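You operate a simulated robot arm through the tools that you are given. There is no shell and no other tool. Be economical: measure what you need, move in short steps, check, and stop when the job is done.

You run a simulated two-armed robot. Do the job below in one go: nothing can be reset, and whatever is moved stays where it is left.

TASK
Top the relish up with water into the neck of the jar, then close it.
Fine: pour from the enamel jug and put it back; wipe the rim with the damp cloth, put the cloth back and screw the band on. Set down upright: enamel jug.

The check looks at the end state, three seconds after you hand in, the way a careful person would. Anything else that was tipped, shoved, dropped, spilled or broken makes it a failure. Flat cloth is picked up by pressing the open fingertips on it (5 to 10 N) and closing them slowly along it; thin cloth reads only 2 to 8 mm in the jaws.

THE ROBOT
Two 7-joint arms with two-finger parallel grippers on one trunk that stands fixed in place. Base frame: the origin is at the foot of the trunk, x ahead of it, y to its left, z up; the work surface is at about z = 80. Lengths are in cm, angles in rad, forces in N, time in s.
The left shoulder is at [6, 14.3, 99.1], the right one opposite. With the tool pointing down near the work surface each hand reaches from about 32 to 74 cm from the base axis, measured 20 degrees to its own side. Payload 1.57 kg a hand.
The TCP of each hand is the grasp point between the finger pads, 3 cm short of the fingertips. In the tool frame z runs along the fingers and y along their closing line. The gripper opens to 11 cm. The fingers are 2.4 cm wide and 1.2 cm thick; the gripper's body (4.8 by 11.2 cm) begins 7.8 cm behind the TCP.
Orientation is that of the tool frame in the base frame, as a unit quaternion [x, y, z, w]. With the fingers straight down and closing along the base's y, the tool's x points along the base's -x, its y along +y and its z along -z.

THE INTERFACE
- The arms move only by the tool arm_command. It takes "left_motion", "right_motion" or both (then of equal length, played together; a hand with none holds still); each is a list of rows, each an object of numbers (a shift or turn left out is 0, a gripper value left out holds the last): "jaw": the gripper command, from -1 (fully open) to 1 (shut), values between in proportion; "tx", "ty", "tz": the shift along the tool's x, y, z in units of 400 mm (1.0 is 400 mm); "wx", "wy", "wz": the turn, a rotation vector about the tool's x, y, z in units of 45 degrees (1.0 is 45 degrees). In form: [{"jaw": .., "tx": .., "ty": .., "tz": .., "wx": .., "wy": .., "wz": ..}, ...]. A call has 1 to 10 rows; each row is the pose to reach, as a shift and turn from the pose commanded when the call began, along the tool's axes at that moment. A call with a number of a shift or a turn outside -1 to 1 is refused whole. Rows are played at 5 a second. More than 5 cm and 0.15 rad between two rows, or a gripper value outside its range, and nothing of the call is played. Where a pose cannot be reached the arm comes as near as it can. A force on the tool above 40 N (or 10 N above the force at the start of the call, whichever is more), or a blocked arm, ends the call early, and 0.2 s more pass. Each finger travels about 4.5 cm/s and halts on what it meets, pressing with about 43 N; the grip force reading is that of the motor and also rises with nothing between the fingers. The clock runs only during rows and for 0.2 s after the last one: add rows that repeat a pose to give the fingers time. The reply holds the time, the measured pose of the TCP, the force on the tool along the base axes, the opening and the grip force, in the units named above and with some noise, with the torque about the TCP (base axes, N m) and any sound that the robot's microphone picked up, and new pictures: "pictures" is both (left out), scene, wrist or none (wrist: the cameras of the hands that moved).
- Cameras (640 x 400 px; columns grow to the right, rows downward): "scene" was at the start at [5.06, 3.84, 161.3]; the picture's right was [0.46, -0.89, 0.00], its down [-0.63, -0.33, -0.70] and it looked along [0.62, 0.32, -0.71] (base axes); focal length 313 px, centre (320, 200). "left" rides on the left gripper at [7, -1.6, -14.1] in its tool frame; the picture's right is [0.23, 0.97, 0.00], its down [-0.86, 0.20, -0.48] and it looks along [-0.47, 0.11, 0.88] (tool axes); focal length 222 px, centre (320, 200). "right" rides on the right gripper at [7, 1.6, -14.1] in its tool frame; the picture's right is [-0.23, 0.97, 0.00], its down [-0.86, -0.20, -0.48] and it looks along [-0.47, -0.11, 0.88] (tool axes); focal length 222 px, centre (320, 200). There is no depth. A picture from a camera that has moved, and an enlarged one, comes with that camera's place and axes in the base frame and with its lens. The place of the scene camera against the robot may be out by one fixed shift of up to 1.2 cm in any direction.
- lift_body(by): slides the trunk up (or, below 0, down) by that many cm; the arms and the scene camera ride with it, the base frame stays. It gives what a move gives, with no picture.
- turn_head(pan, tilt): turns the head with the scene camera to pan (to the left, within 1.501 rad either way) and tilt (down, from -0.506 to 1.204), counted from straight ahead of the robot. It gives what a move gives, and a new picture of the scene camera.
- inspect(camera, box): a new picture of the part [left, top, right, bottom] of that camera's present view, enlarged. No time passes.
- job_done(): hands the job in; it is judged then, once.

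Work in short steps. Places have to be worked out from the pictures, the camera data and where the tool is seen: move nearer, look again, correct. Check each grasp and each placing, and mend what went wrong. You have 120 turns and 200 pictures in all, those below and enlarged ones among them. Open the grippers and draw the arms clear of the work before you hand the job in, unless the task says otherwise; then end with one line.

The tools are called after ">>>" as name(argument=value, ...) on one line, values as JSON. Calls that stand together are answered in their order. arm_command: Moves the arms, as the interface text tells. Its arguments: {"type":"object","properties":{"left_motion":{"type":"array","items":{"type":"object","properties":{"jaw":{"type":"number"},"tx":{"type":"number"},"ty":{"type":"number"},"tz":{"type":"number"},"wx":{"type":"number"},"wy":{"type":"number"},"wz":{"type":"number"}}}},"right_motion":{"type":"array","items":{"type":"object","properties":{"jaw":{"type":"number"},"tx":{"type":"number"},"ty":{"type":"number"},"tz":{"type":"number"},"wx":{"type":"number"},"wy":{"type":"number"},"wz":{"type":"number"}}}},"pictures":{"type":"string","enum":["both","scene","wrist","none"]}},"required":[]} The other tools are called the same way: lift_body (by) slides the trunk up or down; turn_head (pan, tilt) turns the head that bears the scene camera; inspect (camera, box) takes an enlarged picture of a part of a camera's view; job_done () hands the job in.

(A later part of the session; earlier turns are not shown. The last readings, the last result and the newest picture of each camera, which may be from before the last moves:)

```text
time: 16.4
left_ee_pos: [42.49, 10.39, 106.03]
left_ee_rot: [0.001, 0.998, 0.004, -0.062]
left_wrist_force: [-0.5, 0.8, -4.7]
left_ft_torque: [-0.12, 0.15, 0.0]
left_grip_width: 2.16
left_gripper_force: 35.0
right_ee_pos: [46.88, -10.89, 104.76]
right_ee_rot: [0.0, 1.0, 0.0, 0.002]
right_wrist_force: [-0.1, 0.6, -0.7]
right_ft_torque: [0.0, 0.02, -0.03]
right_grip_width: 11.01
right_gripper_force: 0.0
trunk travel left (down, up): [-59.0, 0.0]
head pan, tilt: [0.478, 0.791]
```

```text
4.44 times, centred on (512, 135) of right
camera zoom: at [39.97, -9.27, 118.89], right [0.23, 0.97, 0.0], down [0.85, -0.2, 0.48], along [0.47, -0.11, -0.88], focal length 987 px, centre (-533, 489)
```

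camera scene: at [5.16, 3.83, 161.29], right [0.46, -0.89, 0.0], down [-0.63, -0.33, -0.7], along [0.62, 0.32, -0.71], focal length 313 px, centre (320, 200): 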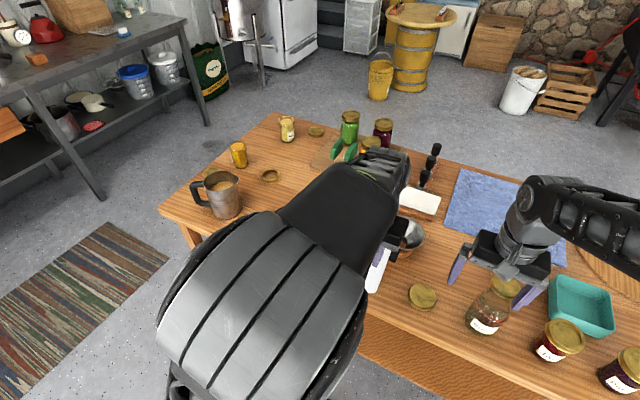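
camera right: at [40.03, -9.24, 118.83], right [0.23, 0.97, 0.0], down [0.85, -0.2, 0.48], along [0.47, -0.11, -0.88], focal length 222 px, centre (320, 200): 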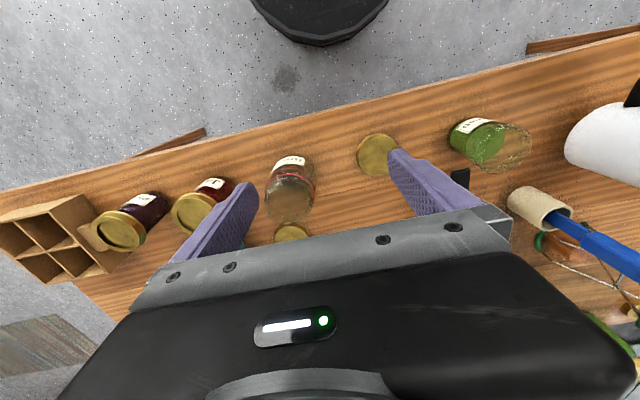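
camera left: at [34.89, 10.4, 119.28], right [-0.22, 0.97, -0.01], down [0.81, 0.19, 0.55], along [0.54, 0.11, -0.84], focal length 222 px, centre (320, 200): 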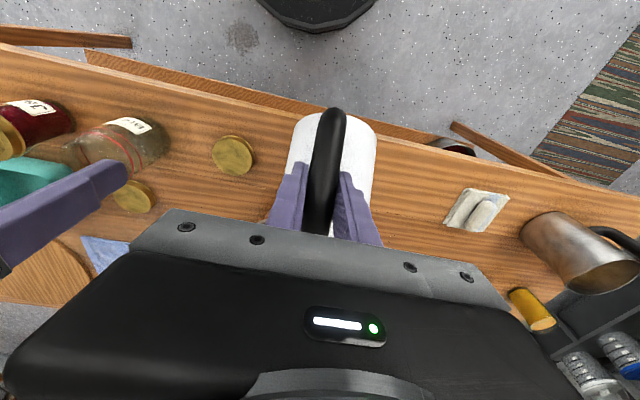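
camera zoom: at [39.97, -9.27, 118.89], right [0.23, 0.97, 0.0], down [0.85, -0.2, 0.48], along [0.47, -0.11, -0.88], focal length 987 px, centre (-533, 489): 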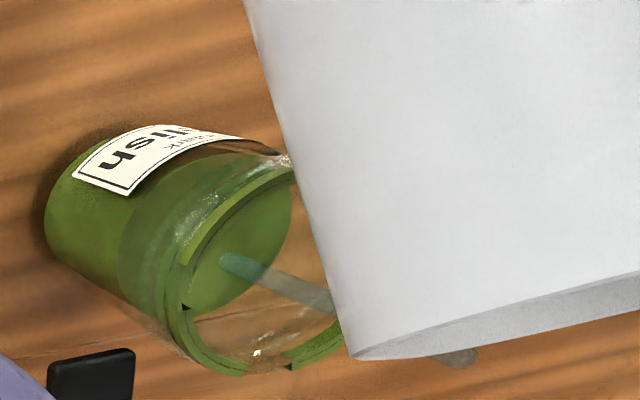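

The flow is slow and the level barely changed. I'll hold two more seconds.

>>> arm_command(left_motion=[{"jaw": 1}, {"jaw": 1}, {"jaw": 1}, {"jaw": 1}, {"jaw": 1}, {"jaw": 1}, {"jaw": 1}, {"jaw": 1}, {"jaw": 1}], pictures="none")

>>> inspect(camera="right", box=[440, 90, 584, 180])

```text
time: 18.4
left_ee_pos: [42.51, 10.42, 106.03]
left_ee_rot: [0.001, 0.998, 0.004, -0.063]
left_wrist_force: [0.2, -0.3, -5.8]
left_ft_torque: [-0.06, 0.1, -0.04]
left_grip_width: 2.15
left_gripper_force: 34.6
right_ee_pos: [46.97, -10.9, 104.8]
right_ee_rot: [0.0, 1.0, 0.0, 0.002]
right_wrist_force: [-0.2, 0.0, 0.1]
right_ft_torque: [0.01, -0.02, -0.02]
right_grip_width: 10.98
right_gripper_force: 0.1
trunk travel left (down, up): [-59.0, 0.0]
head pan, tilt: [0.478, 0.791]
```

```text
4.44 times, centred on (512, 135) of right
camera zoom: at [39.97, -9.27, 118.89], right [0.23, 0.97, 0.0], down [0.85, -0.2, 0.48], along [0.47, -0.11, -0.88], focal length 987 px, centre (-533, 489)
```

zoom: 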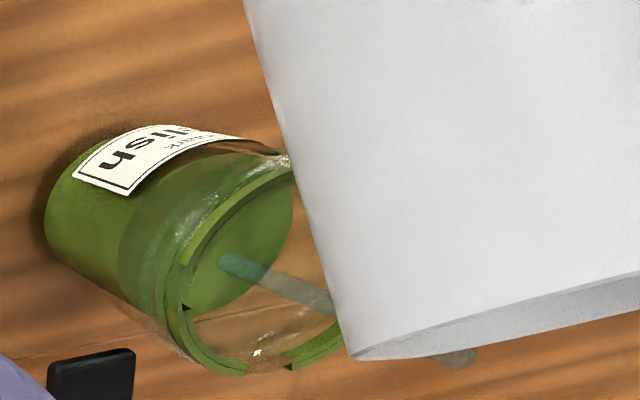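

The level is unchanged after 3 s, so the flow is tiny. I'll tilt 2° more and watch.

>>> arm_command(left_motion=[{"wy": 0.045}, {"wy": 0.045}, {"wy": 0.045}], pictures="none")

>>> inspect(camera="right", box=[440, 90, 584, 180])

```text
time: 19.2
left_ee_pos: [42.49, 10.49, 105.95]
left_ee_rot: [0.0, 0.997, 0.005, -0.081]
left_wrist_force: [0.8, -0.7, -4.9]
left_ft_torque: [-0.1, 0.09, 0.01]
left_grip_width: 2.16
left_gripper_force: 34.4
right_ee_pos: [46.99, -10.85, 104.77]
right_ee_rot: [0.0, 1.0, 0.0, 0.001]
right_wrist_force: [-0.1, 0.1, 0.3]
right_ft_torque: [0.02, 0.0, 0.0]
right_grip_width: 11.01
right_gripper_force: 0.1
trunk travel left (down, up): [-59.0, 0.0]
head pan, tilt: [0.478, 0.791]
```

```text
4.44 times, centred on (512, 135) of right
camera zoom: at [39.99, -9.27, 118.88], right [0.23, 0.97, 0.0], down [0.85, -0.2, 0.48], along [0.47, -0.11, -0.88], focal length 987 px, centre (-533, 489)
```

zoom: 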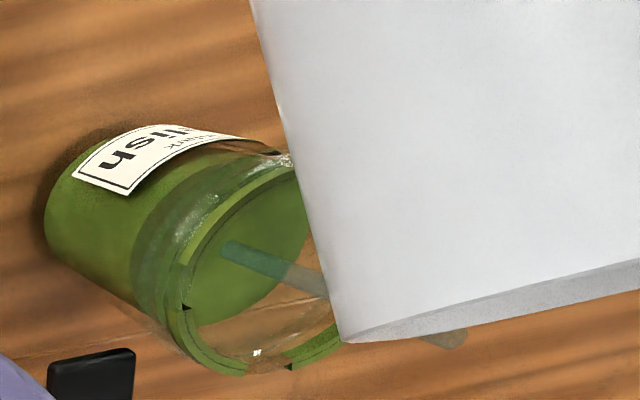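

The level is now clearly rising. I'll tilt another 2° the same way.

>>> arm_command(left_motion=[{"wy": 0.03}, {"wy": 0.045}, {"wy": 0.045}], pictures="none")

>>> inspect(camera="right", box=[440, 90, 584, 180])

```text
time: 20.0
left_ee_pos: [42.53, 10.6, 105.92]
left_ee_rot: [0.001, 0.995, 0.004, -0.098]
left_wrist_force: [0.0, 0.6, -4.1]
left_ft_torque: [-0.06, 0.1, 0.0]
left_grip_width: 2.16
left_gripper_force: 34.5
right_ee_pos: [46.89, -10.89, 104.84]
right_ee_rot: [0.0, 1.0, 0.0, 0.002]
right_wrist_force: [0.0, -0.1, -0.2]
right_ft_torque: [0.01, 0.02, -0.02]
right_grip_width: 11.01
right_gripper_force: 0.0
trunk travel left (down, up): [-59.0, 0.0]
head pan, tilt: [0.478, 0.791]
```

```text
4.44 times, centred on (512, 135) of right
camera zoom: at [39.97, -9.27, 118.89], right [0.23, 0.97, 0.0], down [0.85, -0.2, 0.48], along [0.47, -0.11, -0.88], focal length 987 px, centre (-533, 489)
```

zoom: 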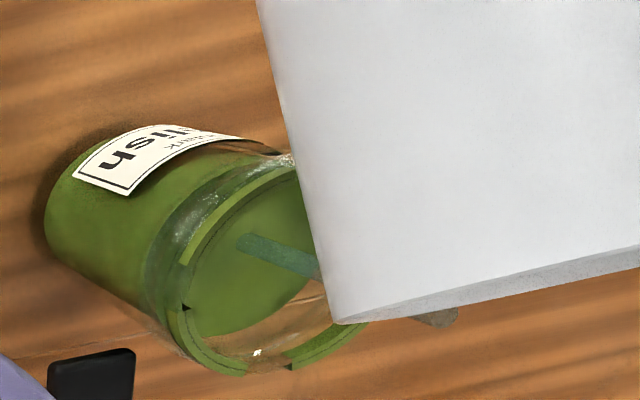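

The level is approaching the band. I'll take a smaller step of about 1° and hold.

>>> arm_command(left_motion=[{"wy": 0.022}, {"wy": 0.022}, {"wy": 0.022}], pictures="none")

>>> inspect(camera="right", box=[440, 90, 584, 180])

```text
time: 20.8
left_ee_pos: [42.38, 10.48, 105.9]
left_ee_rot: [0.0, 0.994, 0.005, -0.106]
left_wrist_force: [0.6, 0.2, -3.9]
left_ft_torque: [-0.09, 0.05, 0.01]
left_grip_width: 2.15
left_gripper_force: 34.4
right_ee_pos: [46.93, -10.84, 104.86]
right_ee_rot: [0.001, 1.0, 0.0, 0.0]
right_wrist_force: [0.4, -0.4, 0.1]
right_ft_torque: [0.02, -0.04, 0.0]
right_grip_width: 11.02
right_gripper_force: 0.1
trunk travel left (down, up): [-59.0, 0.0]
head pan, tilt: [0.478, 0.791]
```

```text
4.44 times, centred on (512, 135) of right
camera zoom: at [39.98, -9.27, 118.88], right [0.23, 0.97, 0.0], down [0.85, -0.2, 0.48], along [0.47, -0.11, -0.88], focal length 987 px, centre (-533, 489)
```

zoom: 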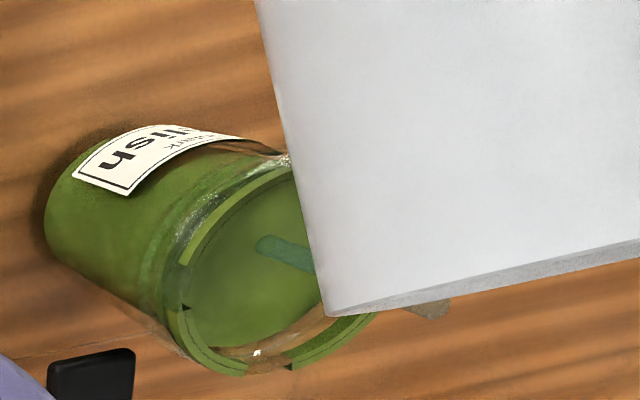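

It's close to the band. Zooming further before any more time passes.

>>> inspect(camera="right", box=[470, 120, 534, 180])

```text
6.67 times, centred on (502, 150) of right
camera zoom: at [39.98, -9.27, 118.88], right [0.23, 0.97, 0.0], down [0.85, -0.2, 0.48], along [0.47, -0.11, -0.88], focal length 1481 px, centre (-893, 533)
```

zoom: 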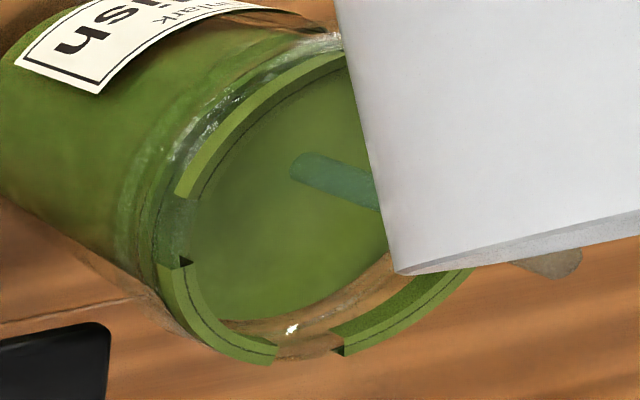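

Those green arcs are relish smears on the rim itself, which is why it needs wiping. The level is about 1.3 cm below the rim, at the base of the neck. One more short hold at this tilt should bring it properly into the neck.

>>> arm_command(left_motion=[{"wy": 0.008}, {"wy": 0.008}], pictures="none")

>>> inspect(camera="right", box=[470, 120, 534, 180])

```text
time: 21.4
left_ee_pos: [42.49, 10.51, 105.99]
left_ee_rot: [0.0, 0.994, 0.004, -0.109]
left_wrist_force: [-0.5, -0.4, -4.5]
left_ft_torque: [-0.06, 0.06, 0.02]
left_grip_width: 2.16
left_gripper_force: 35.5
right_ee_pos: [46.86, -10.87, 104.85]
right_ee_rot: [0.0, 1.0, 0.001, 0.002]
right_wrist_force: [0.3, -0.1, -0.5]
right_ft_torque: [-0.01, -0.01, -0.01]
right_grip_width: 10.99
right_gripper_force: 0.0
trunk travel left (down, up): [-59.0, 0.0]
head pan, tilt: [0.478, 0.791]
```

```text
6.67 times, centred on (502, 150) of right
camera zoom: at [39.96, -9.28, 118.89], right [0.23, 0.97, 0.0], down [0.85, -0.2, 0.48], along [0.47, -0.11, -0.88], focal length 1481 px, centre (-893, 533)
```

zoom: 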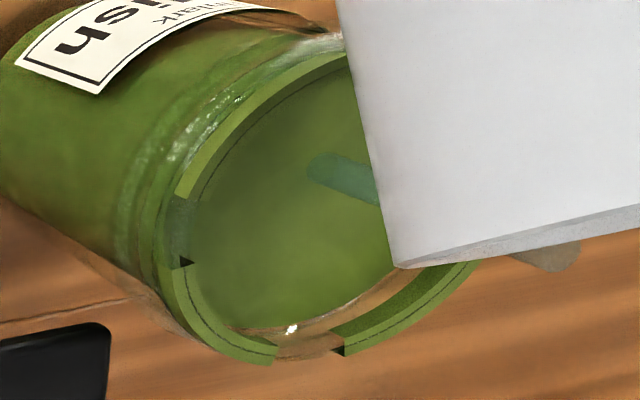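

The level is now about 0.8 cm below the rim, well into the neck. Tilting back at once.

>>> arm_command(left_motion=[{"wy": -0.18}, {"wy": -0.36}, {"wy": -0.5}], pictures="none")

>>> inspect(camera="right", box=[440, 90, 584, 180])

```text
time: 22.2
left_ee_pos: [42.28, 10.66, 105.91]
left_ee_rot: [0.001, 0.996, 0.003, 0.087]
left_wrist_force: [-0.8, 0.8, -3.9]
left_ft_torque: [-0.1, 0.19, 0.0]
left_grip_width: 2.13
left_gripper_force: 35.1
right_ee_pos: [46.91, -10.74, 104.89]
right_ee_rot: [0.0, 1.0, 0.0, 0.001]
right_wrist_force: [-0.3, 0.3, 0.0]
right_ft_torque: [0.01, -0.03, 0.04]
right_grip_width: 10.97
right_gripper_force: 0.0
trunk travel left (down, up): [-59.0, 0.0]
head pan, tilt: [0.478, 0.791]
```

```text
4.44 times, centred on (512, 135) of right
camera zoom: at [39.92, -9.23, 118.91], right [0.23, 0.97, 0.0], down [0.85, -0.2, 0.48], along [0.47, -0.11, -0.88], focal length 987 px, centre (-533, 489)
```

zoom: 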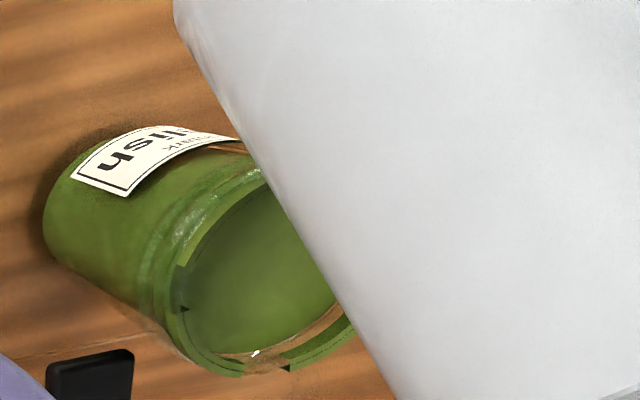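

The flow has stopped cleanly with the level in the neck. Now I'll carry the jug back towards its place, reducing the tilt.

>>> arm_command(left_motion=[{"ty": 0.04}, {"ty": 0.12, "wy": -0.05, "tx": -0.01}, {"ty": 0.21, "wy": -0.12, "tx": -0.025}, {"ty": 0.3, "wy": -0.2, "tx": -0.04}, {"ty": 0.39, "wy": -0.28, "tx": -0.055}, {"ty": 0.47, "wy": -0.36, "tx": -0.077, "tz": 0.02}, {"ty": 0.52, "wy": -0.42, "tx": -0.077, "tz": 0.05}, {"ty": 0.543, "wy": -0.444, "tx": -0.077, "tz": 0.064}, {"ty": 0.543, "wy": -0.444, "tx": -0.077, "tz": 0.064}])

>>> inspect(camera="scene", box=[220, 170, 412, 290])

```text
time: 24.2
left_ee_pos: [45.93, 32.1, 104.17]
left_ee_rot: [0.003, 0.966, 0.003, 0.258]
left_wrist_force: [0.5, -0.3, -4.2]
left_ft_torque: [-0.09, 0.31, 0.02]
left_grip_width: 2.17
left_gripper_force: 34.9
right_ee_pos: [46.93, -10.84, 104.9]
right_ee_rot: [0.0, 1.0, 0.0, 0.002]
right_wrist_force: [-0.5, 0.3, 0.7]
right_ft_torque: [-0.01, 0.02, 0.01]
right_grip_width: 11.02
right_gripper_force: 0.0
trunk travel left (down, up): [-59.0, 0.0]
head pan, tilt: [0.478, 0.791]
camera scene: at [5.08, 3.86, 161.3], right [0.46, -0.89, 0.0], down [-0.63, -0.33, -0.7], along [0.62, 0.32, -0.71], focal length 313 px, centre (320, 200)
camera left: at [32.91, 30.49, 112.92], right [-0.19, 0.98, -0.11], down [0.5, 0.19, 0.84], along [0.84, 0.11, -0.53], focal length 222 px, centre (320, 200)
```

scene: 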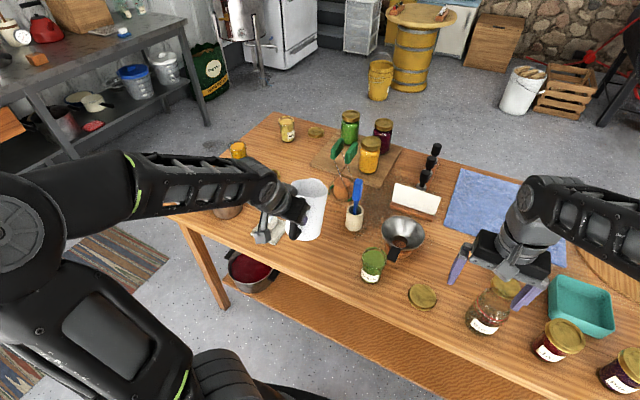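
left: 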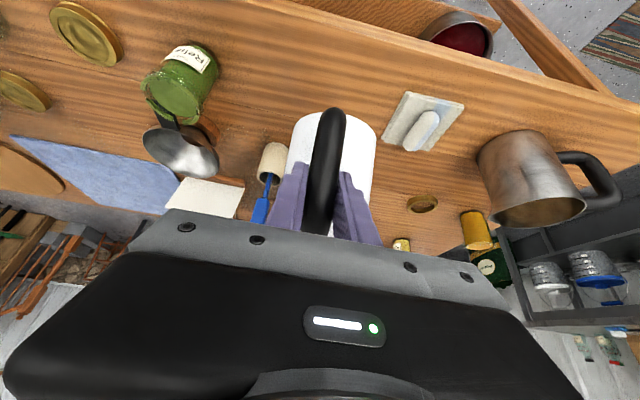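

```text
3.33 times, centred on (316, 230) of scene
camera zoom: at [5.08, 3.86, 161.3], right [0.46, -0.89, 0.0], down [-0.63, -0.33, -0.7], along [0.62, 0.32, -0.71], focal length 1044 px, centre (333, 100)
```

zoom: 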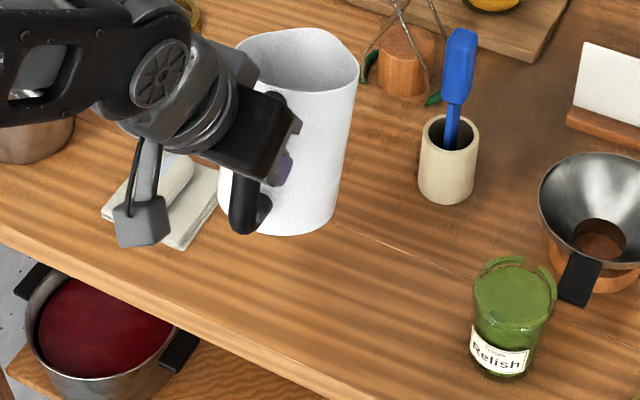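

No spill and the jar is full into its neck. Now I'll bring the jug upright above its original spot.

>>> arm_command(left_motion=[{"tx": -0.04, "tz": 0.06}, {"tx": -0.04, "tz": 0.12, "wy": -0.03}, {"tx": -0.01, "tz": 0.18, "wy": -0.1}, {"tx": 0.03, "tz": 0.24, "wy": -0.2}, {"tx": 0.064, "tz": 0.286, "wy": -0.28, "ty": 0.008}, {"tx": 0.064, "tz": 0.286, "wy": -0.333, "ty": 0.008}, {"tx": 0.064, "tz": 0.286, "wy": -0.333, "ty": 0.008}], pictures="none")

```text
time: 25.8
left_ee_pos: [49.54, 32.62, 92.77]
left_ee_rot: [0.003, 0.924, 0.002, 0.381]
left_wrist_force: [0.5, 0.3, -4.3]
left_ft_torque: [-0.06, 0.35, 0.0]
left_grip_width: 2.19
left_gripper_force: 34.9
right_ee_pos: [46.91, -10.8, 104.91]
right_ee_rot: [0.0, 1.0, 0.001, 0.001]
right_wrist_force: [0.0, -0.3, 0.5]
right_ft_torque: [0.03, 0.03, -0.03]
right_grip_width: 11.01
right_gripper_force: 0.1
trunk travel left (down, up): [-59.0, 0.0]
head pan, tilt: [0.478, 0.791]
```

The hand is back in the grasp orientation, 3 cm above. Lowering to the table.

>>> arm_command(left_motion=[{"tx": 0.02, "tz": 0.02}, {"tx": 0.04, "tz": 0.04}, {"tx": 0.048, "tz": 0.048}, {"tx": 0.053, "tz": 0.053}, {"tx": 0.053, "tz": 0.053}], pictures="scene")

>>> inspect(camera="scene", box=[240, 180, 400, 280])

```text
time: 27.0
left_ee_pos: [49.41, 32.6, 89.98]
left_ee_rot: [0.003, 0.923, 0.004, 0.384]
left_wrist_force: [-4.2, 0.6, 10.1]
left_ft_torque: [-0.09, -0.93, 0.02]
left_grip_width: 2.18
left_gripper_force: 34.6
right_ee_pos: [46.85, -10.86, 104.92]
right_ee_rot: [0.0, 1.0, 0.001, 0.002]
right_wrist_force: [0.9, 0.5, 0.3]
right_ft_torque: [-0.02, -0.01, 0.0]
right_grip_width: 11.01
right_gripper_force: 0.0
trunk travel left (down, up): [-59.0, 0.0]
head pan, tilt: [0.478, 0.791]
camera scene: at [4.91, 3.8, 161.31], right [0.46, -0.89, 0.0], down [-0.63, -0.33, -0.7], along [0.62, 0.32, -0.71], focal length 313 px, centre (320, 200)
```

scene: 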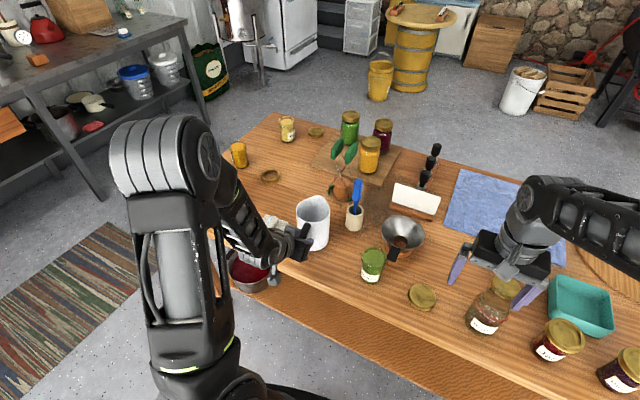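

```text
4.00 times, centred on (320, 230) of scene
camera zoom: at [4.91, 3.8, 161.31], right [0.46, -0.89, 0.0], down [-0.63, -0.33, -0.7], along [0.62, 0.32, -0.71], focal length 1254 px, centre (320, 80)
```

zoom: 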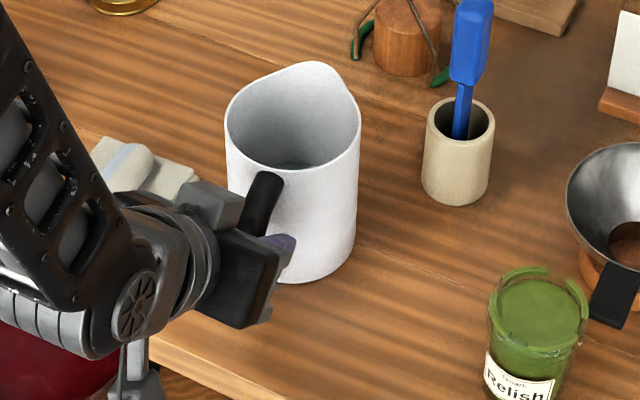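

The jug is on the table but has yawed about 7° in the grip, with the spout toward +y and its centre about 1 cm off. I'll lift slightly, turn it back about the handle and set it down again.

>>> arm_command(left_motion=[{"tx": -0.016, "tz": -0.016}, {"tx": -0.016, "tz": -0.016, "wx": 0.055, "wz": 0.055}, {"tx": -0.016, "tz": -0.016, "wx": 0.109, "wz": 0.11}, {"tx": -0.008, "tz": -0.008, "wx": 0.109, "wz": 0.11}, {"tx": -0.003, "tz": -0.003, "wx": 0.109, "wz": 0.11}, {"tx": -0.003, "tz": -0.003, "wx": 0.109, "wz": 0.11}], pictures="none")

>>> inspect(camera="scene", box=[240, 180, 400, 280])

```text
time: 28.4
left_ee_pos: [49.43, 32.48, 90.07]
left_ee_rot: [0.059, 0.922, -0.02, 0.382]
left_wrist_force: [-1.4, 0.3, -2.4]
left_ft_torque: [-0.04, 0.22, 0.03]
left_grip_width: 2.21
left_gripper_force: 34.8
right_ee_pos: [46.98, -10.76, 104.89]
right_ee_rot: [0.001, 1.0, 0.0, 0.002]
right_wrist_force: [1.0, -0.8, -1.2]
right_ft_torque: [-0.01, -0.02, 0.01]
right_grip_width: 11.0
right_gripper_force: 0.0
trunk travel left (down, up): [-59.0, 0.0]
head pan, tilt: [0.478, 0.791]
```

```text
4.00 times, centred on (320, 230) of scene
camera zoom: at [5.09, 3.86, 161.3], right [0.46, -0.89, 0.0], down [-0.63, -0.33, -0.7], along [0.62, 0.32, -0.71], focal length 1254 px, centre (320, 80)
```

zoom: 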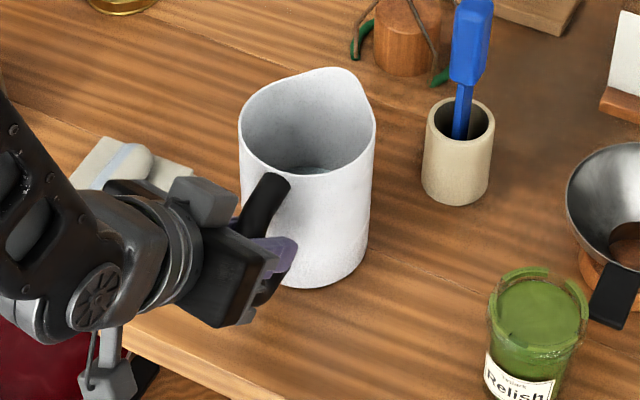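

Position is nearly as it was and the table carries part of the weight. Opening the fingers.

>>> arm_command(left_motion=[{"jaw": 0.3}, {"jaw": 0}, {"jaw": -0.3}, {"jaw": -0.3}], pictures="none")

>>> inspect(camera="scene", box=[240, 180, 400, 280])

```text
time: 29.4
left_ee_pos: [49.43, 32.6, 90.07]
left_ee_rot: [0.058, 0.923, -0.019, 0.381]
left_wrist_force: [-0.1, 0.1, -0.6]
left_ft_torque: [0.0, 0.01, 0.01]
left_grip_width: 7.16
left_gripper_force: 0.2
right_ee_pos: [46.94, -10.75, 104.86]
right_ee_rot: [-0.001, 1.0, 0.0, 0.002]
right_wrist_force: [-0.7, 0.4, 0.5]
right_ft_torque: [-0.01, -0.03, -0.03]
right_grip_width: 10.99
right_gripper_force: 0.1
trunk travel left (down, up): [-59.0, 0.0]
head pan, tilt: [0.478, 0.791]
```

```text
4.00 times, centred on (320, 230) of scene
camera zoom: at [5.07, 3.84, 161.3], right [0.46, -0.89, 0.0], down [-0.63, -0.33, -0.7], along [0.62, 0.32, -0.71], focal length 1254 px, centre (320, 80)
```

zoom: 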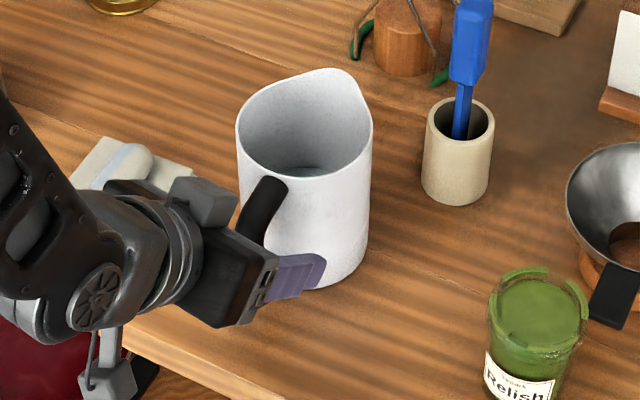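

The jug stands free and upright. Retreating along the tool axis, then up.

>>> arm_command(left_motion=[{"tz": -0.06}, {"tz": -0.12}, {"tz": -0.16, "tx": -0.08}, {"tz": -0.2, "tx": -0.16}], pictures="scene")

```text
time: 30.4
left_ee_pos: [48.0, 32.74, 100.36]
left_ee_rot: [0.059, 0.922, -0.019, 0.382]
left_wrist_force: [0.0, -1.0, -0.2]
left_ft_torque: [-0.02, -0.03, -0.02]
left_grip_width: 7.14
left_gripper_force: 0.1
right_ee_pos: [46.81, -10.89, 104.79]
right_ee_rot: [0.001, 1.0, -0.001, 0.002]
right_wrist_force: [0.1, 0.1, -0.9]
right_ft_torque: [-0.03, 0.02, 0.0]
right_grip_width: 10.99
right_gripper_force: 0.0
trunk travel left (down, up): [-59.0, 0.0]
head pan, tilt: [0.478, 0.791]
camera scene: at [5.02, 3.81, 161.3], right [0.46, -0.89, 0.0], down [-0.63, -0.33, -0.7], along [0.62, 0.32, -0.71], focal length 313 px, centre (320, 200)
```

scene: 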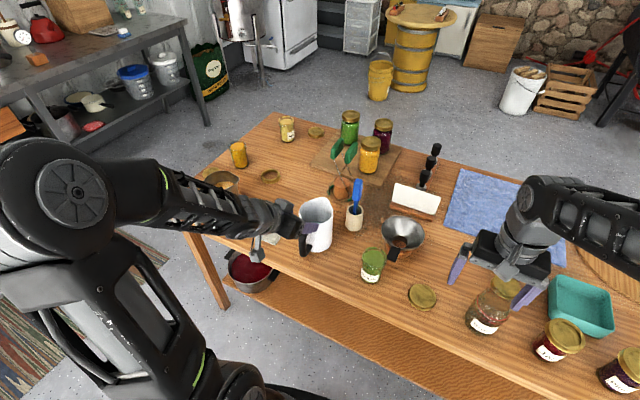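

Now I'll turn the left hand to point straight down and shift towards the cloth, at about (55.5, 49).

>>> arm_command(left_motion=[{"tx": -0.03, "tz": -0.03, "wx": -0.007, "wy": 0.143, "wz": -0.022}, {"tx": -0.06, "tz": -0.06, "ty": 0.04, "wx": -0.014, "wy": 0.286, "wz": -0.044}, {"tx": -0.07, "tz": -0.07, "ty": 0.1, "wx": -0.021, "wy": 0.43, "wz": -0.066}, {"tx": -0.07, "tz": -0.07, "ty": 0.16, "wx": -0.028, "wy": 0.572, "wz": -0.088}, {"tx": -0.07, "tz": -0.07, "ty": 0.22, "wx": -0.036, "wy": 0.715, "wz": -0.11}, {"tx": -0.07, "tz": -0.07, "ty": 0.28, "wx": -0.043, "wy": 0.86, "wz": -0.132}, {"tx": -0.07, "tz": -0.07, "ty": 0.33, "wx": -0.05, "wy": 1.0, "wz": -0.154}], pictures="wrist")

>>> inspect(camera="scene", box=[230, 180, 420, 290])

```text
time: 32.0
left_ee_pos: [41.8, 45.2, 113.27]
left_ee_rot: [0.002, 1.0, -0.003, 0.02]
left_wrist_force: [-0.8, 1.3, -0.4]
left_ft_torque: [-0.04, -0.1, -0.01]
left_grip_width: 7.13
left_gripper_force: 0.0
left hand out of reach, approached as far as the arm can: row 1, 2, 4, 5, 6, 7
right_ee_pos: [46.88, -10.66, 104.89]
right_ee_rot: [0.0, 1.0, -0.001, 0.002]
right_wrist_force: [-0.9, 1.1, -0.2]
right_ft_torque: [-0.03, -0.02, 0.0]
right_grip_width: 10.99
right_gripper_force: 0.0
trunk travel left (down, up): [-59.0, 0.0]
head pan, tilt: [0.478, 0.791]
camera left: at [34.23, 43.61, 127.11], right [-0.22, 0.97, -0.01], down [0.84, 0.2, 0.51], along [0.5, 0.1, -0.86], focal length 222 px, centre (320, 200)
```

left: 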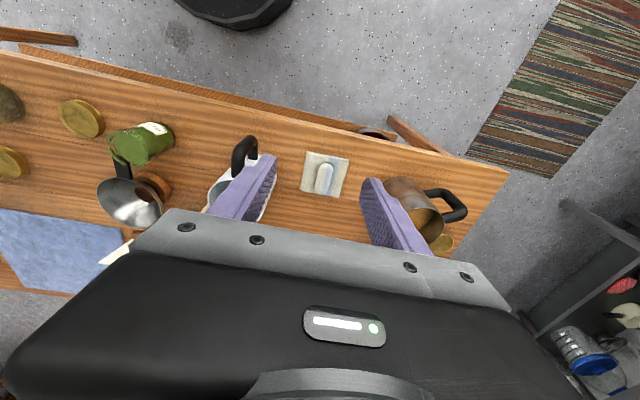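

```text
3.37 times, centred on (325, 235) of scene
camera zoom: at [4.83, 4.15, 161.29], right [0.46, -0.89, 0.0], down [-0.63, -0.33, -0.7], along [0.63, 0.32, -0.71], focal length 1056 px, centre (303, 82)
```

zoom: 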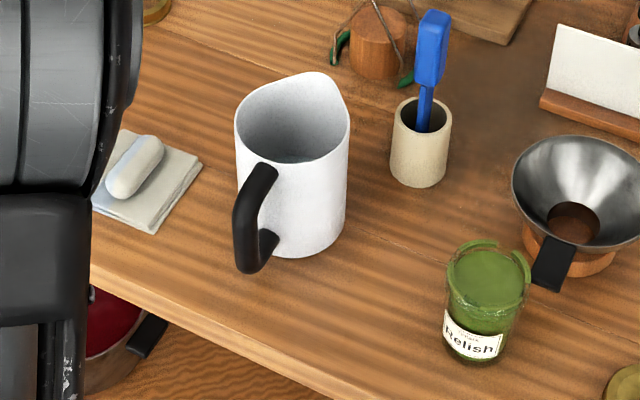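

The jug is upright in its place. Let me look closely at the cloth.

>>> inspect(camera="left", box=[280, 130, 376, 210])

```text
5.00 times, centred on (328, 170) of left
camera zoom: at [34.23, 43.61, 127.11], right [-0.22, 0.97, -0.01], down [0.84, 0.2, 0.51], along [0.5, 0.1, -0.86], focal length 1111 px, centre (280, 350)
```

zoom: 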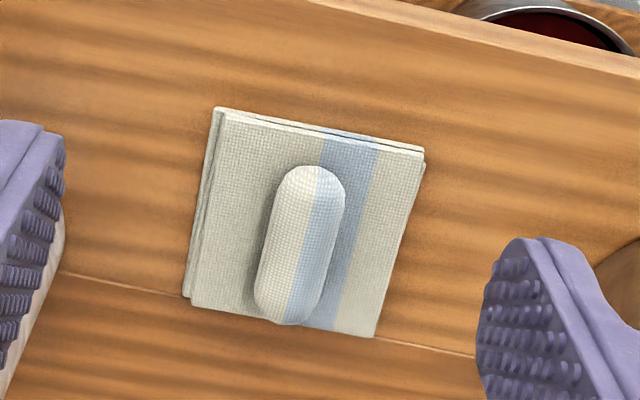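

The cloth is a folded pad with a ridge on top, centred near (55.1, 48.5) and running along x, so fingers closing along y suit it. I'll descend to a standoff above it.

>>> arm_command(left_motion=[{"tx": -0.03, "ty": 0.02, "tz": 0.1, "wy": 0.05}, {"tx": -0.07, "ty": 0.04, "tz": 0.2, "wy": 0.05}, {"tx": -0.12, "ty": 0.06, "tz": 0.3, "wy": 0.05}, {"tx": -0.18, "ty": 0.083, "tz": 0.39, "wy": 0.05}, {"tx": -0.25, "ty": 0.083, "tz": 0.47, "wy": 0.05}, {"tx": -0.31, "ty": 0.083, "tz": 0.55, "wy": 0.05}, {"tx": -0.333, "ty": 0.083, "tz": 0.58, "wy": 0.05}])

>>> inspect(camera="scene", box=[200, 170, 360, 270])

```text
time: 33.6
left_ee_pos: [41.46, 36.97, 101.32]
left_ee_rot: [0.001, 1.0, -0.002, -0.019]
left_wrist_force: [-1.3, -0.2, -0.3]
left_ft_torque: [-0.04, -0.05, 0.02]
left_grip_width: 7.15
left_gripper_force: 0.1
left hand out of reach, approached as far as the arm can: row 1, 2, 3, 4, 5, 6, 7
right_ee_pos: [46.69, -10.58, 104.92]
right_ee_rot: [0.001, 1.0, 0.0, 0.003]
right_wrist_force: [-0.7, 1.1, -0.4]
right_ft_torque: [-0.02, -0.01, -0.02]
right_grip_width: 11.0
right_gripper_force: 0.1
trunk travel left (down, up): [-59.0, 0.0]
head pan, tilt: [0.478, 0.791]
camera scene: at [4.83, 4.15, 161.3], right [0.46, -0.89, 0.0], down [-0.63, -0.33, -0.7], along [0.62, 0.32, -0.71], focal length 313 px, centre (320, 200)
camera left: at [35.09, 35.3, 115.82], right [-0.23, 0.97, 0.01], down [0.87, 0.2, 0.44], along [0.43, 0.11, -0.9], focal length 222 px, centre (320, 200)
```

scene: 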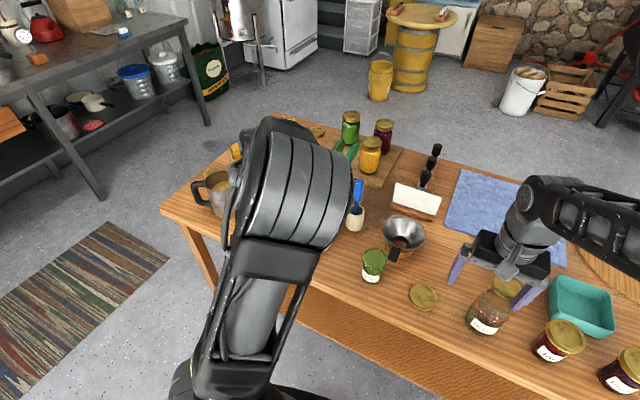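
left: 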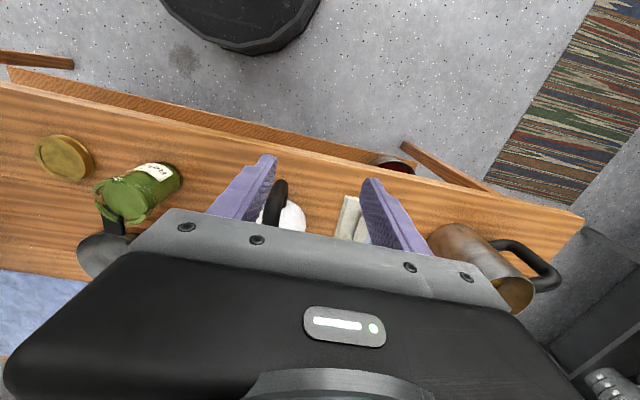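

```text
4.00 times, centred on (280, 220) of scene
camera zoom: at [4.83, 4.15, 161.3], right [0.46, -0.89, 0.0], down [-0.63, -0.33, -0.7], along [0.62, 0.32, -0.71], focal length 1254 px, centre (480, 120)
```

zoom: 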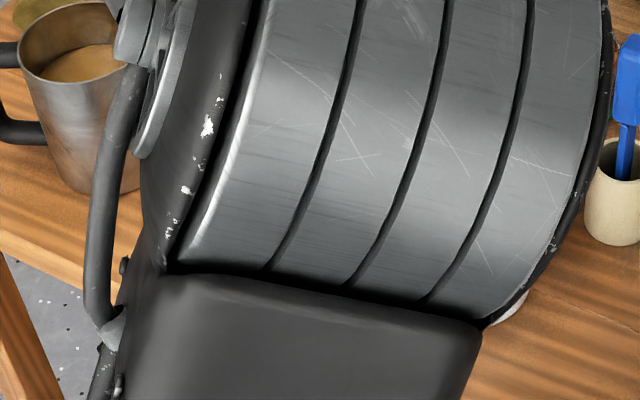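

The left arm got caught in an awkward joint configuration and fell short at (41.5, 37, 101), with nothing touched. I'll back it off toward its roomy starting region at (36, 44) and see whether it recovers.

>>> arm_command(left_motion=[{"tx": 0.04, "ty": 0.06, "tz": -0.03, "wy": -0.048}, {"tx": 0.08, "ty": 0.12, "tz": -0.06, "wy": -0.048}, {"tx": 0.12, "ty": 0.18, "tz": -0.09, "wy": -0.048}, {"tx": 0.14, "ty": 0.24, "tz": -0.12, "wy": -0.048}], pictures="scene")

```text
time: 34.6
left_ee_pos: [36.14, 46.23, 106.75]
left_ee_rot: [0.0, 1.0, 0.0, -0.003]
left_wrist_force: [0.2, -0.7, 0.0]
left_ft_torque: [0.03, 0.0, 0.01]
left_grip_width: 7.15
left_gripper_force: 0.0
right_ee_pos: [46.84, -10.78, 104.94]
right_ee_rot: [0.0, 1.0, 0.001, 0.002]
right_wrist_force: [-0.5, 0.4, 0.5]
right_ft_torque: [0.0, 0.01, 0.02]
right_grip_width: 11.0
right_gripper_force: 0.1
trunk travel left (down, up): [-59.0, 0.0]
head pan, tilt: [0.478, 0.791]
camera scene: at [5.03, 3.91, 161.29], right [0.46, -0.89, 0.0], down [-0.63, -0.33, -0.7], along [0.62, 0.32, -0.71], focal length 313 px, centre (320, 200)
```

scene: 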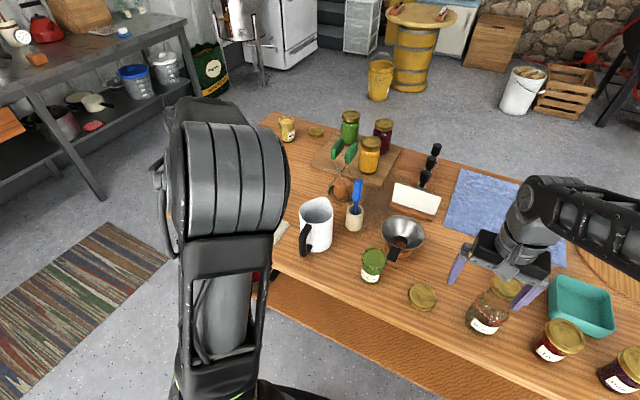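

Recovered, with exact tracking. Now I'll go down first, then forward low.

>>> arm_command(left_motion=[{"tz": 0.09, "ty": 0.03}, {"tz": 0.18, "ty": 0.057}, {"tz": 0.27, "ty": 0.057}, {"tz": 0.35, "ty": 0.057}, {"tz": 0.35, "tx": -0.06, "ty": 0.057}], pictures="none")

```text
time: 35.8
left_ee_pos: [33.84, 43.0, 98.56]
left_ee_rot: [0.0, 1.0, -0.001, -0.002]
left_wrist_force: [0.0, 0.1, -1.0]
left_ft_torque: [0.04, 0.02, 0.03]
left_grip_width: 7.14
left_gripper_force: 0.1
left hand out of reach, approached as far as the arm can: row 1, 2, 3, 4, 5
right_ee_pos: [46.92, -10.84, 104.68]
right_ee_rot: [0.0, 1.0, 0.0, 0.001]
right_wrist_force: [0.8, 0.2, -0.1]
right_ft_torque: [0.02, 0.03, 0.03]
right_grip_width: 10.98
right_gripper_force: 0.0
trunk travel left (down, up): [-59.0, 0.0]
head pan, tilt: [0.478, 0.791]
```

The arm is again limited with the elbow up. I'll return to the starting pose, where the arm was free, and check the elbow there.

>>> arm_command(left_motion=[{"tz": -0.1, "ty": -0.04}, {"tz": -0.2, "ty": -0.1}, {"tz": -0.3, "ty": -0.18}, {"tz": -0.4, "ty": -0.26}, {"tz": -0.45, "ty": -0.3}], pictures="scene")

```text
refused: row 3 steps farther than a row can; nothing moved
```

>>> arm_command(left_motion=[{"tz": -0.09, "ty": -0.05}, {"tz": -0.18, "ty": -0.11}, {"tz": -0.27, "ty": -0.18}, {"tz": -0.36, "ty": -0.24}, {"tz": -0.45, "ty": -0.3}], pictures="scene")

```text
time: 37.0
left_ee_pos: [33.35, 31.32, 116.72]
left_ee_rot: [-0.001, 1.0, -0.002, -0.001]
left_wrist_force: [-1.1, 1.4, 0.3]
left_ft_torque: [-0.02, -0.05, -0.02]
left_grip_width: 7.17
left_gripper_force: 0.1
right_ee_pos: [46.69, -10.78, 104.99]
right_ee_rot: [-0.001, 1.0, 0.0, 0.003]
right_wrist_force: [0.1, 0.6, -0.2]
right_ft_torque: [-0.02, -0.04, 0.0]
right_grip_width: 11.02
right_gripper_force: 0.1
trunk travel left (down, up): [-59.0, 0.0]
head pan, tilt: [0.478, 0.791]
camera scene: at [4.79, 3.95, 161.3], right [0.46, -0.89, 0.0], down [-0.63, -0.33, -0.7], along [0.63, 0.32, -0.71], focal length 313 px, centre (320, 200)
```

scene: 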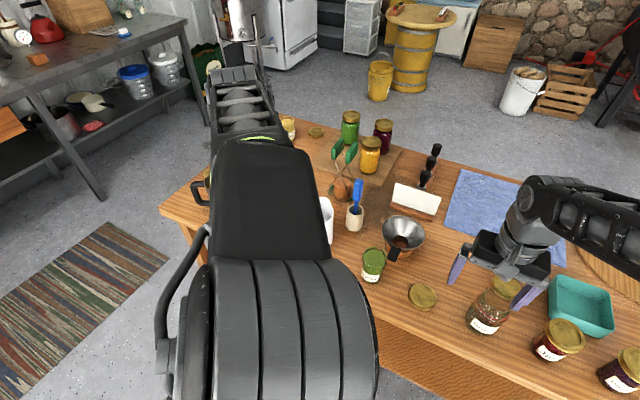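

The elbow sits in front of the trunk in this branch. Earlier, pitching the tool forward brought the elbow out to the left. I'll repeat that: pitch 30° while moving to (44, 34, 106).

>>> arm_command(left_motion=[{"tx": -0.05, "tz": 0.05, "wy": -0.12}, {"tx": -0.1, "tz": 0.1, "wy": -0.24}, {"tx": -0.16, "tz": 0.15, "ty": 0.02, "wy": -0.36}, {"tx": -0.22, "tz": 0.2, "ty": 0.04, "wy": -0.48}, {"tx": -0.27, "tz": 0.25, "ty": 0.06, "wy": -0.6}, {"tx": -0.27, "tz": 0.27, "ty": 0.07, "wy": -0.667}], pictures="scene")

```text
time: 38.4
left_ee_pos: [44.3, 34.0, 105.8]
left_ee_rot: [0.0, 0.966, -0.001, 0.257]
left_wrist_force: [0.0, -0.7, 0.0]
left_ft_torque: [0.01, 0.0, 0.0]
left_grip_width: 7.14
left_gripper_force: 0.1
right_ee_pos: [46.88, -10.8, 104.9]
right_ee_rot: [0.0, 1.0, 0.0, 0.002]
right_wrist_force: [0.0, 0.3, 0.6]
right_ft_torque: [0.0, -0.02, 0.02]
right_grip_width: 10.99
right_gripper_force: 0.2
trunk travel left (down, up): [-59.0, 0.0]
head pan, tilt: [0.478, 0.791]
camera scene: at [5.02, 3.84, 161.3], right [0.46, -0.89, 0.0], down [-0.63, -0.33, -0.7], along [0.62, 0.32, -0.71], focal length 313 px, centre (320, 200)
```

scene: 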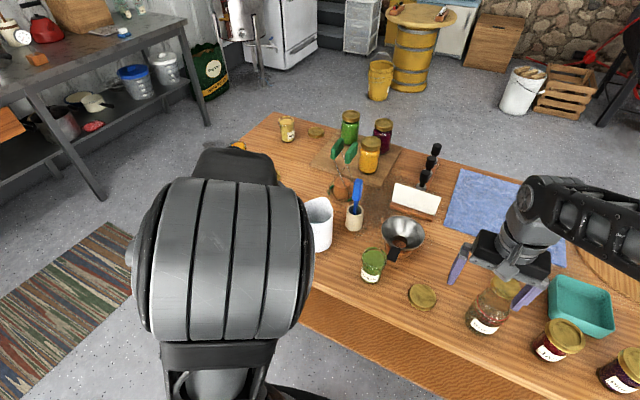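

Tracking well. Moving over to the cloth in this pitched pose, then lower.

>>> arm_command(left_motion=[{"ty": 0.1}, {"ty": 0.2}, {"ty": 0.3}, {"ty": 0.345, "tx": -0.02, "tz": 0.07}, {"ty": 0.345, "tx": -0.04, "tz": 0.15}, {"ty": 0.345, "tx": -0.07, "tz": 0.22}, {"ty": 0.345, "tx": -0.07, "tz": 0.265}], pictures="scene")

```text
time: 40.0
left_ee_pos: [46.06, 46.85, 104.06]
left_ee_rot: [0.0, 0.966, -0.001, 0.258]
left_wrist_force: [-0.6, 0.4, 0.2]
left_ft_torque: [0.01, -0.01, 0.02]
left_grip_width: 7.14
left_gripper_force: 0.1
left hand out of reach, approached as far as the arm can: row 4, 5, 6, 7
right_ee_pos: [46.87, -10.8, 104.89]
right_ee_rot: [0.0, 1.0, -0.001, 0.001]
right_wrist_force: [0.3, -0.4, -0.2]
right_ft_torque: [0.03, -0.03, 0.0]
right_grip_width: 10.98
right_gripper_force: 0.0
trunk travel left (down, up): [-59.0, 0.0]
head pan, tilt: [0.478, 0.791]
camera scene: at [5.05, 3.88, 161.3], right [0.46, -0.89, 0.0], down [-0.63, -0.33, -0.7], along [0.62, 0.32, -0.71], focal length 313 px, centre (320, 200)
```

scene: 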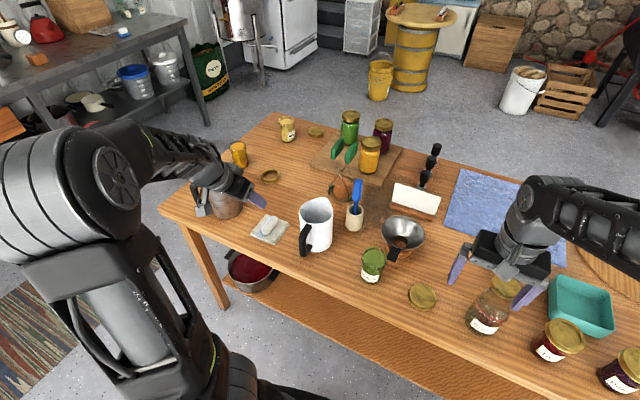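

The elbow is out to the left now, which is the good branch. Continuing down and forward in small steps.

>>> arm_command(left_motion=[{"tx": -0.01, "tz": 0.06}, {"tx": -0.02, "tz": 0.12}, {"tx": -0.034, "tz": 0.192, "ty": 0.01}], pictures="none")

```text
time: 40.8
left_ee_pos: [46.23, 46.24, 103.7]
left_ee_rot: [0.0, 0.966, 0.001, 0.259]
left_wrist_force: [-0.4, -0.3, -0.3]
left_ft_torque: [0.0, -0.01, 0.02]
left_grip_width: 7.15
left_gripper_force: 0.0
left hand out of reach, approached as far as the arm can: row 1, 2, 3
right_ee_pos: [46.9, -10.76, 104.87]
right_ee_rot: [0.0, 1.0, 0.0, 0.002]
right_wrist_force: [0.4, 0.9, 0.2]
right_ft_torque: [-0.02, 0.02, 0.0]
right_grip_width: 11.0
right_gripper_force: 0.0
trunk travel left (down, up): [-59.0, 0.0]
head pan, tilt: [0.478, 0.791]
```

It's at some joint limit when moving forward. I'll back off in this branch to (36, 48, 108) with the tool down, then try descending close in before extending.

>>> arm_command(left_motion=[{"tx": 0.05, "tz": -0.05, "wy": 0.13}, {"tx": 0.1, "tz": -0.1, "wy": 0.26}, {"tx": 0.13, "tz": -0.16, "wy": 0.4, "ty": 0.02}, {"tx": 0.14, "tz": -0.22, "wy": 0.53, "ty": 0.04}, {"tx": 0.142, "tz": -0.254, "wy": 0.667, "ty": 0.045}], pictures="scene")

```text
time: 42.0
left_ee_pos: [36.38, 47.77, 109.84]
left_ee_rot: [0.001, 1.0, 0.0, -0.002]
left_wrist_force: [-0.9, -0.8, 0.3]
left_ft_torque: [0.04, 0.02, -0.01]
left_grip_width: 7.15
left_gripper_force: 0.1
left hand out of reach, approached as far as the arm can: row 5
right_ee_pos: [46.86, -10.84, 104.88]
right_ee_rot: [0.0, 1.0, 0.0, 0.001]
right_wrist_force: [-0.9, -0.3, 0.7]
right_ft_torque: [0.0, 0.03, 0.0]
right_grip_width: 11.0
right_gripper_force: 0.0
trunk travel left (down, up): [-59.0, 0.0]
head pan, tilt: [0.478, 0.791]
camera scene: at [5.12, 3.78, 161.3], right [0.46, -0.89, 0.0], down [-0.63, -0.33, -0.7], along [0.62, 0.32, -0.71], focal length 313 px, centre (320, 200)
```

scene: 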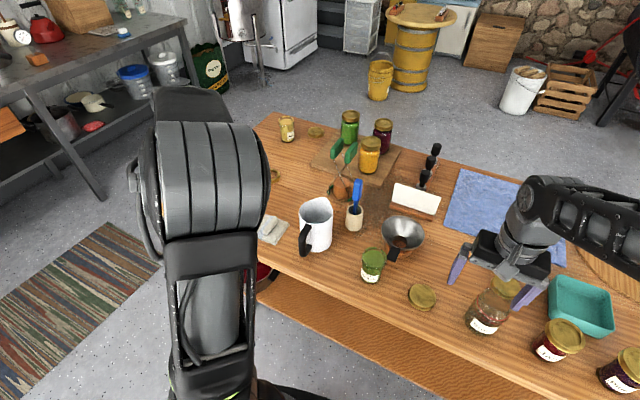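

The elbow swings up again when the tool points down. The wrist probably wants some yaw out here, so I'll yaw the hand about 36° to the left, in line with the arm, and then try descending.

>>> arm_command(left_motion=[{"wz": -0.16}, {"wz": -0.32}, {"wz": -0.48}, {"wz": -0.64}, {"wz": -0.8}, {"wz": -0.8, "tz": 0.09}, {"wz": -0.8, "tz": 0.18}], pictures="scene")

```text
time: 43.6
left_ee_pos: [34.89, 46.03, 103.69]
left_ee_rot: [-0.31, 0.951, 0.001, -0.001]
left_wrist_force: [-0.4, 0.5, 0.1]
left_ft_torque: [0.03, -0.01, 0.0]
left_grip_width: 7.17
left_gripper_force: 0.0
left hand out of reach, approached as far as the arm can: row 6, 7
right_ee_pos: [46.83, -10.88, 104.8]
right_ee_rot: [0.0, 1.0, 0.001, 0.002]
right_wrist_force: [0.2, 0.2, -0.2]
right_ft_torque: [0.0, -0.05, 0.02]
right_grip_width: 11.01
right_gripper_force: 0.1
trunk travel left (down, up): [-59.0, 0.0]
head pan, tilt: [0.478, 0.791]
camera scene: at [5.06, 3.84, 161.3], right [0.46, -0.89, 0.0], down [-0.63, -0.33, -0.7], along [0.62, 0.32, -0.71], focal length 313 px, centre (320, 200)
```

scene: 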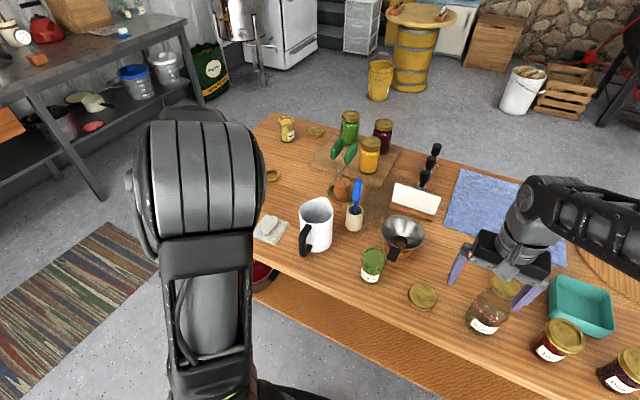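

Yaw makes no difference. The handle grasp worked with the tool pitched 45°, so I'll go back to that family of poses: undo the yaw first, moving toward (42, 36).

>>> arm_command(left_motion=[{"wz": 0.16, "ty": -0.06, "tz": -0.02}, {"wz": 0.32, "ty": -0.12, "tz": -0.04}, {"wz": 0.48, "ty": -0.18, "tz": -0.05}, {"wz": 0.64, "ty": -0.24, "tz": -0.06}, {"wz": 0.8, "ty": -0.3, "tz": -0.06}], pictures="none")

```text
time: 44.8
left_ee_pos: [42.14, 36.51, 105.95]
left_ee_rot: [0.002, 1.0, 0.0, -0.002]
left_wrist_force: [-0.2, -0.3, -0.8]
left_ft_torque: [-0.03, 0.01, 0.0]
left_grip_width: 7.14
left_gripper_force: 0.0
right_ee_pos: [47.02, -10.9, 104.79]
right_ee_rot: [0.001, 1.0, 0.0, 0.002]
right_wrist_force: [0.8, 0.4, 0.2]
right_ft_torque: [0.02, -0.02, 0.02]
right_grip_width: 11.0
right_gripper_force: 0.0
trunk travel left (down, up): [-59.0, 0.0]
head pan, tilt: [0.478, 0.791]
```

Now pitch up 45° while lowering to about (46, 38, 100).

>>> arm_command(left_motion=[{"wy": -0.16, "tx": -0.02}, {"wy": -0.32, "tx": -0.05, "tz": 0.02}, {"wy": -0.48, "tx": -0.08, "tz": 0.05, "ty": 0.01}, {"wy": -0.64, "tx": -0.1, "tz": 0.09, "ty": 0.02}, {"wy": -0.8, "tx": -0.12, "tz": 0.12, "ty": 0.03}, {"wy": -0.92, "tx": -0.12, "tz": 0.15, "ty": 0.04}, {"wy": -1.0, "tx": -0.12, "tz": 0.15, "ty": 0.04}], pictures="scene")

```text
time: 46.4
left_ee_pos: [47.03, 37.86, 99.9]
left_ee_rot: [-0.001, 0.925, -0.001, 0.38]
left_wrist_force: [-0.7, 0.7, -0.5]
left_ft_torque: [0.01, -0.02, -0.01]
left_grip_width: 7.18
left_gripper_force: 0.0
right_ee_pos: [46.92, -10.96, 104.86]
right_ee_rot: [0.0, 1.0, 0.0, 0.001]
right_wrist_force: [0.2, -0.3, 1.1]
right_ft_torque: [0.03, 0.02, 0.0]
right_grip_width: 11.01
right_gripper_force: 0.1
trunk travel left (down, up): [-59.0, 0.0]
head pan, tilt: [0.478, 0.791]
camera scene: at [5.07, 3.81, 161.3], right [0.46, -0.89, 0.0], down [-0.63, -0.33, -0.7], along [0.62, 0.32, -0.71], focal length 313 px, centre (320, 200)
```

scene: 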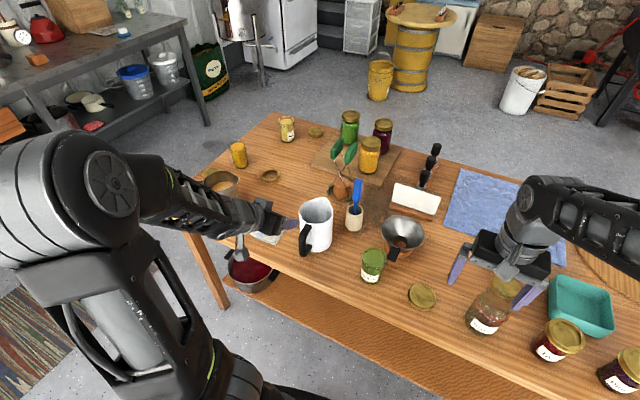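

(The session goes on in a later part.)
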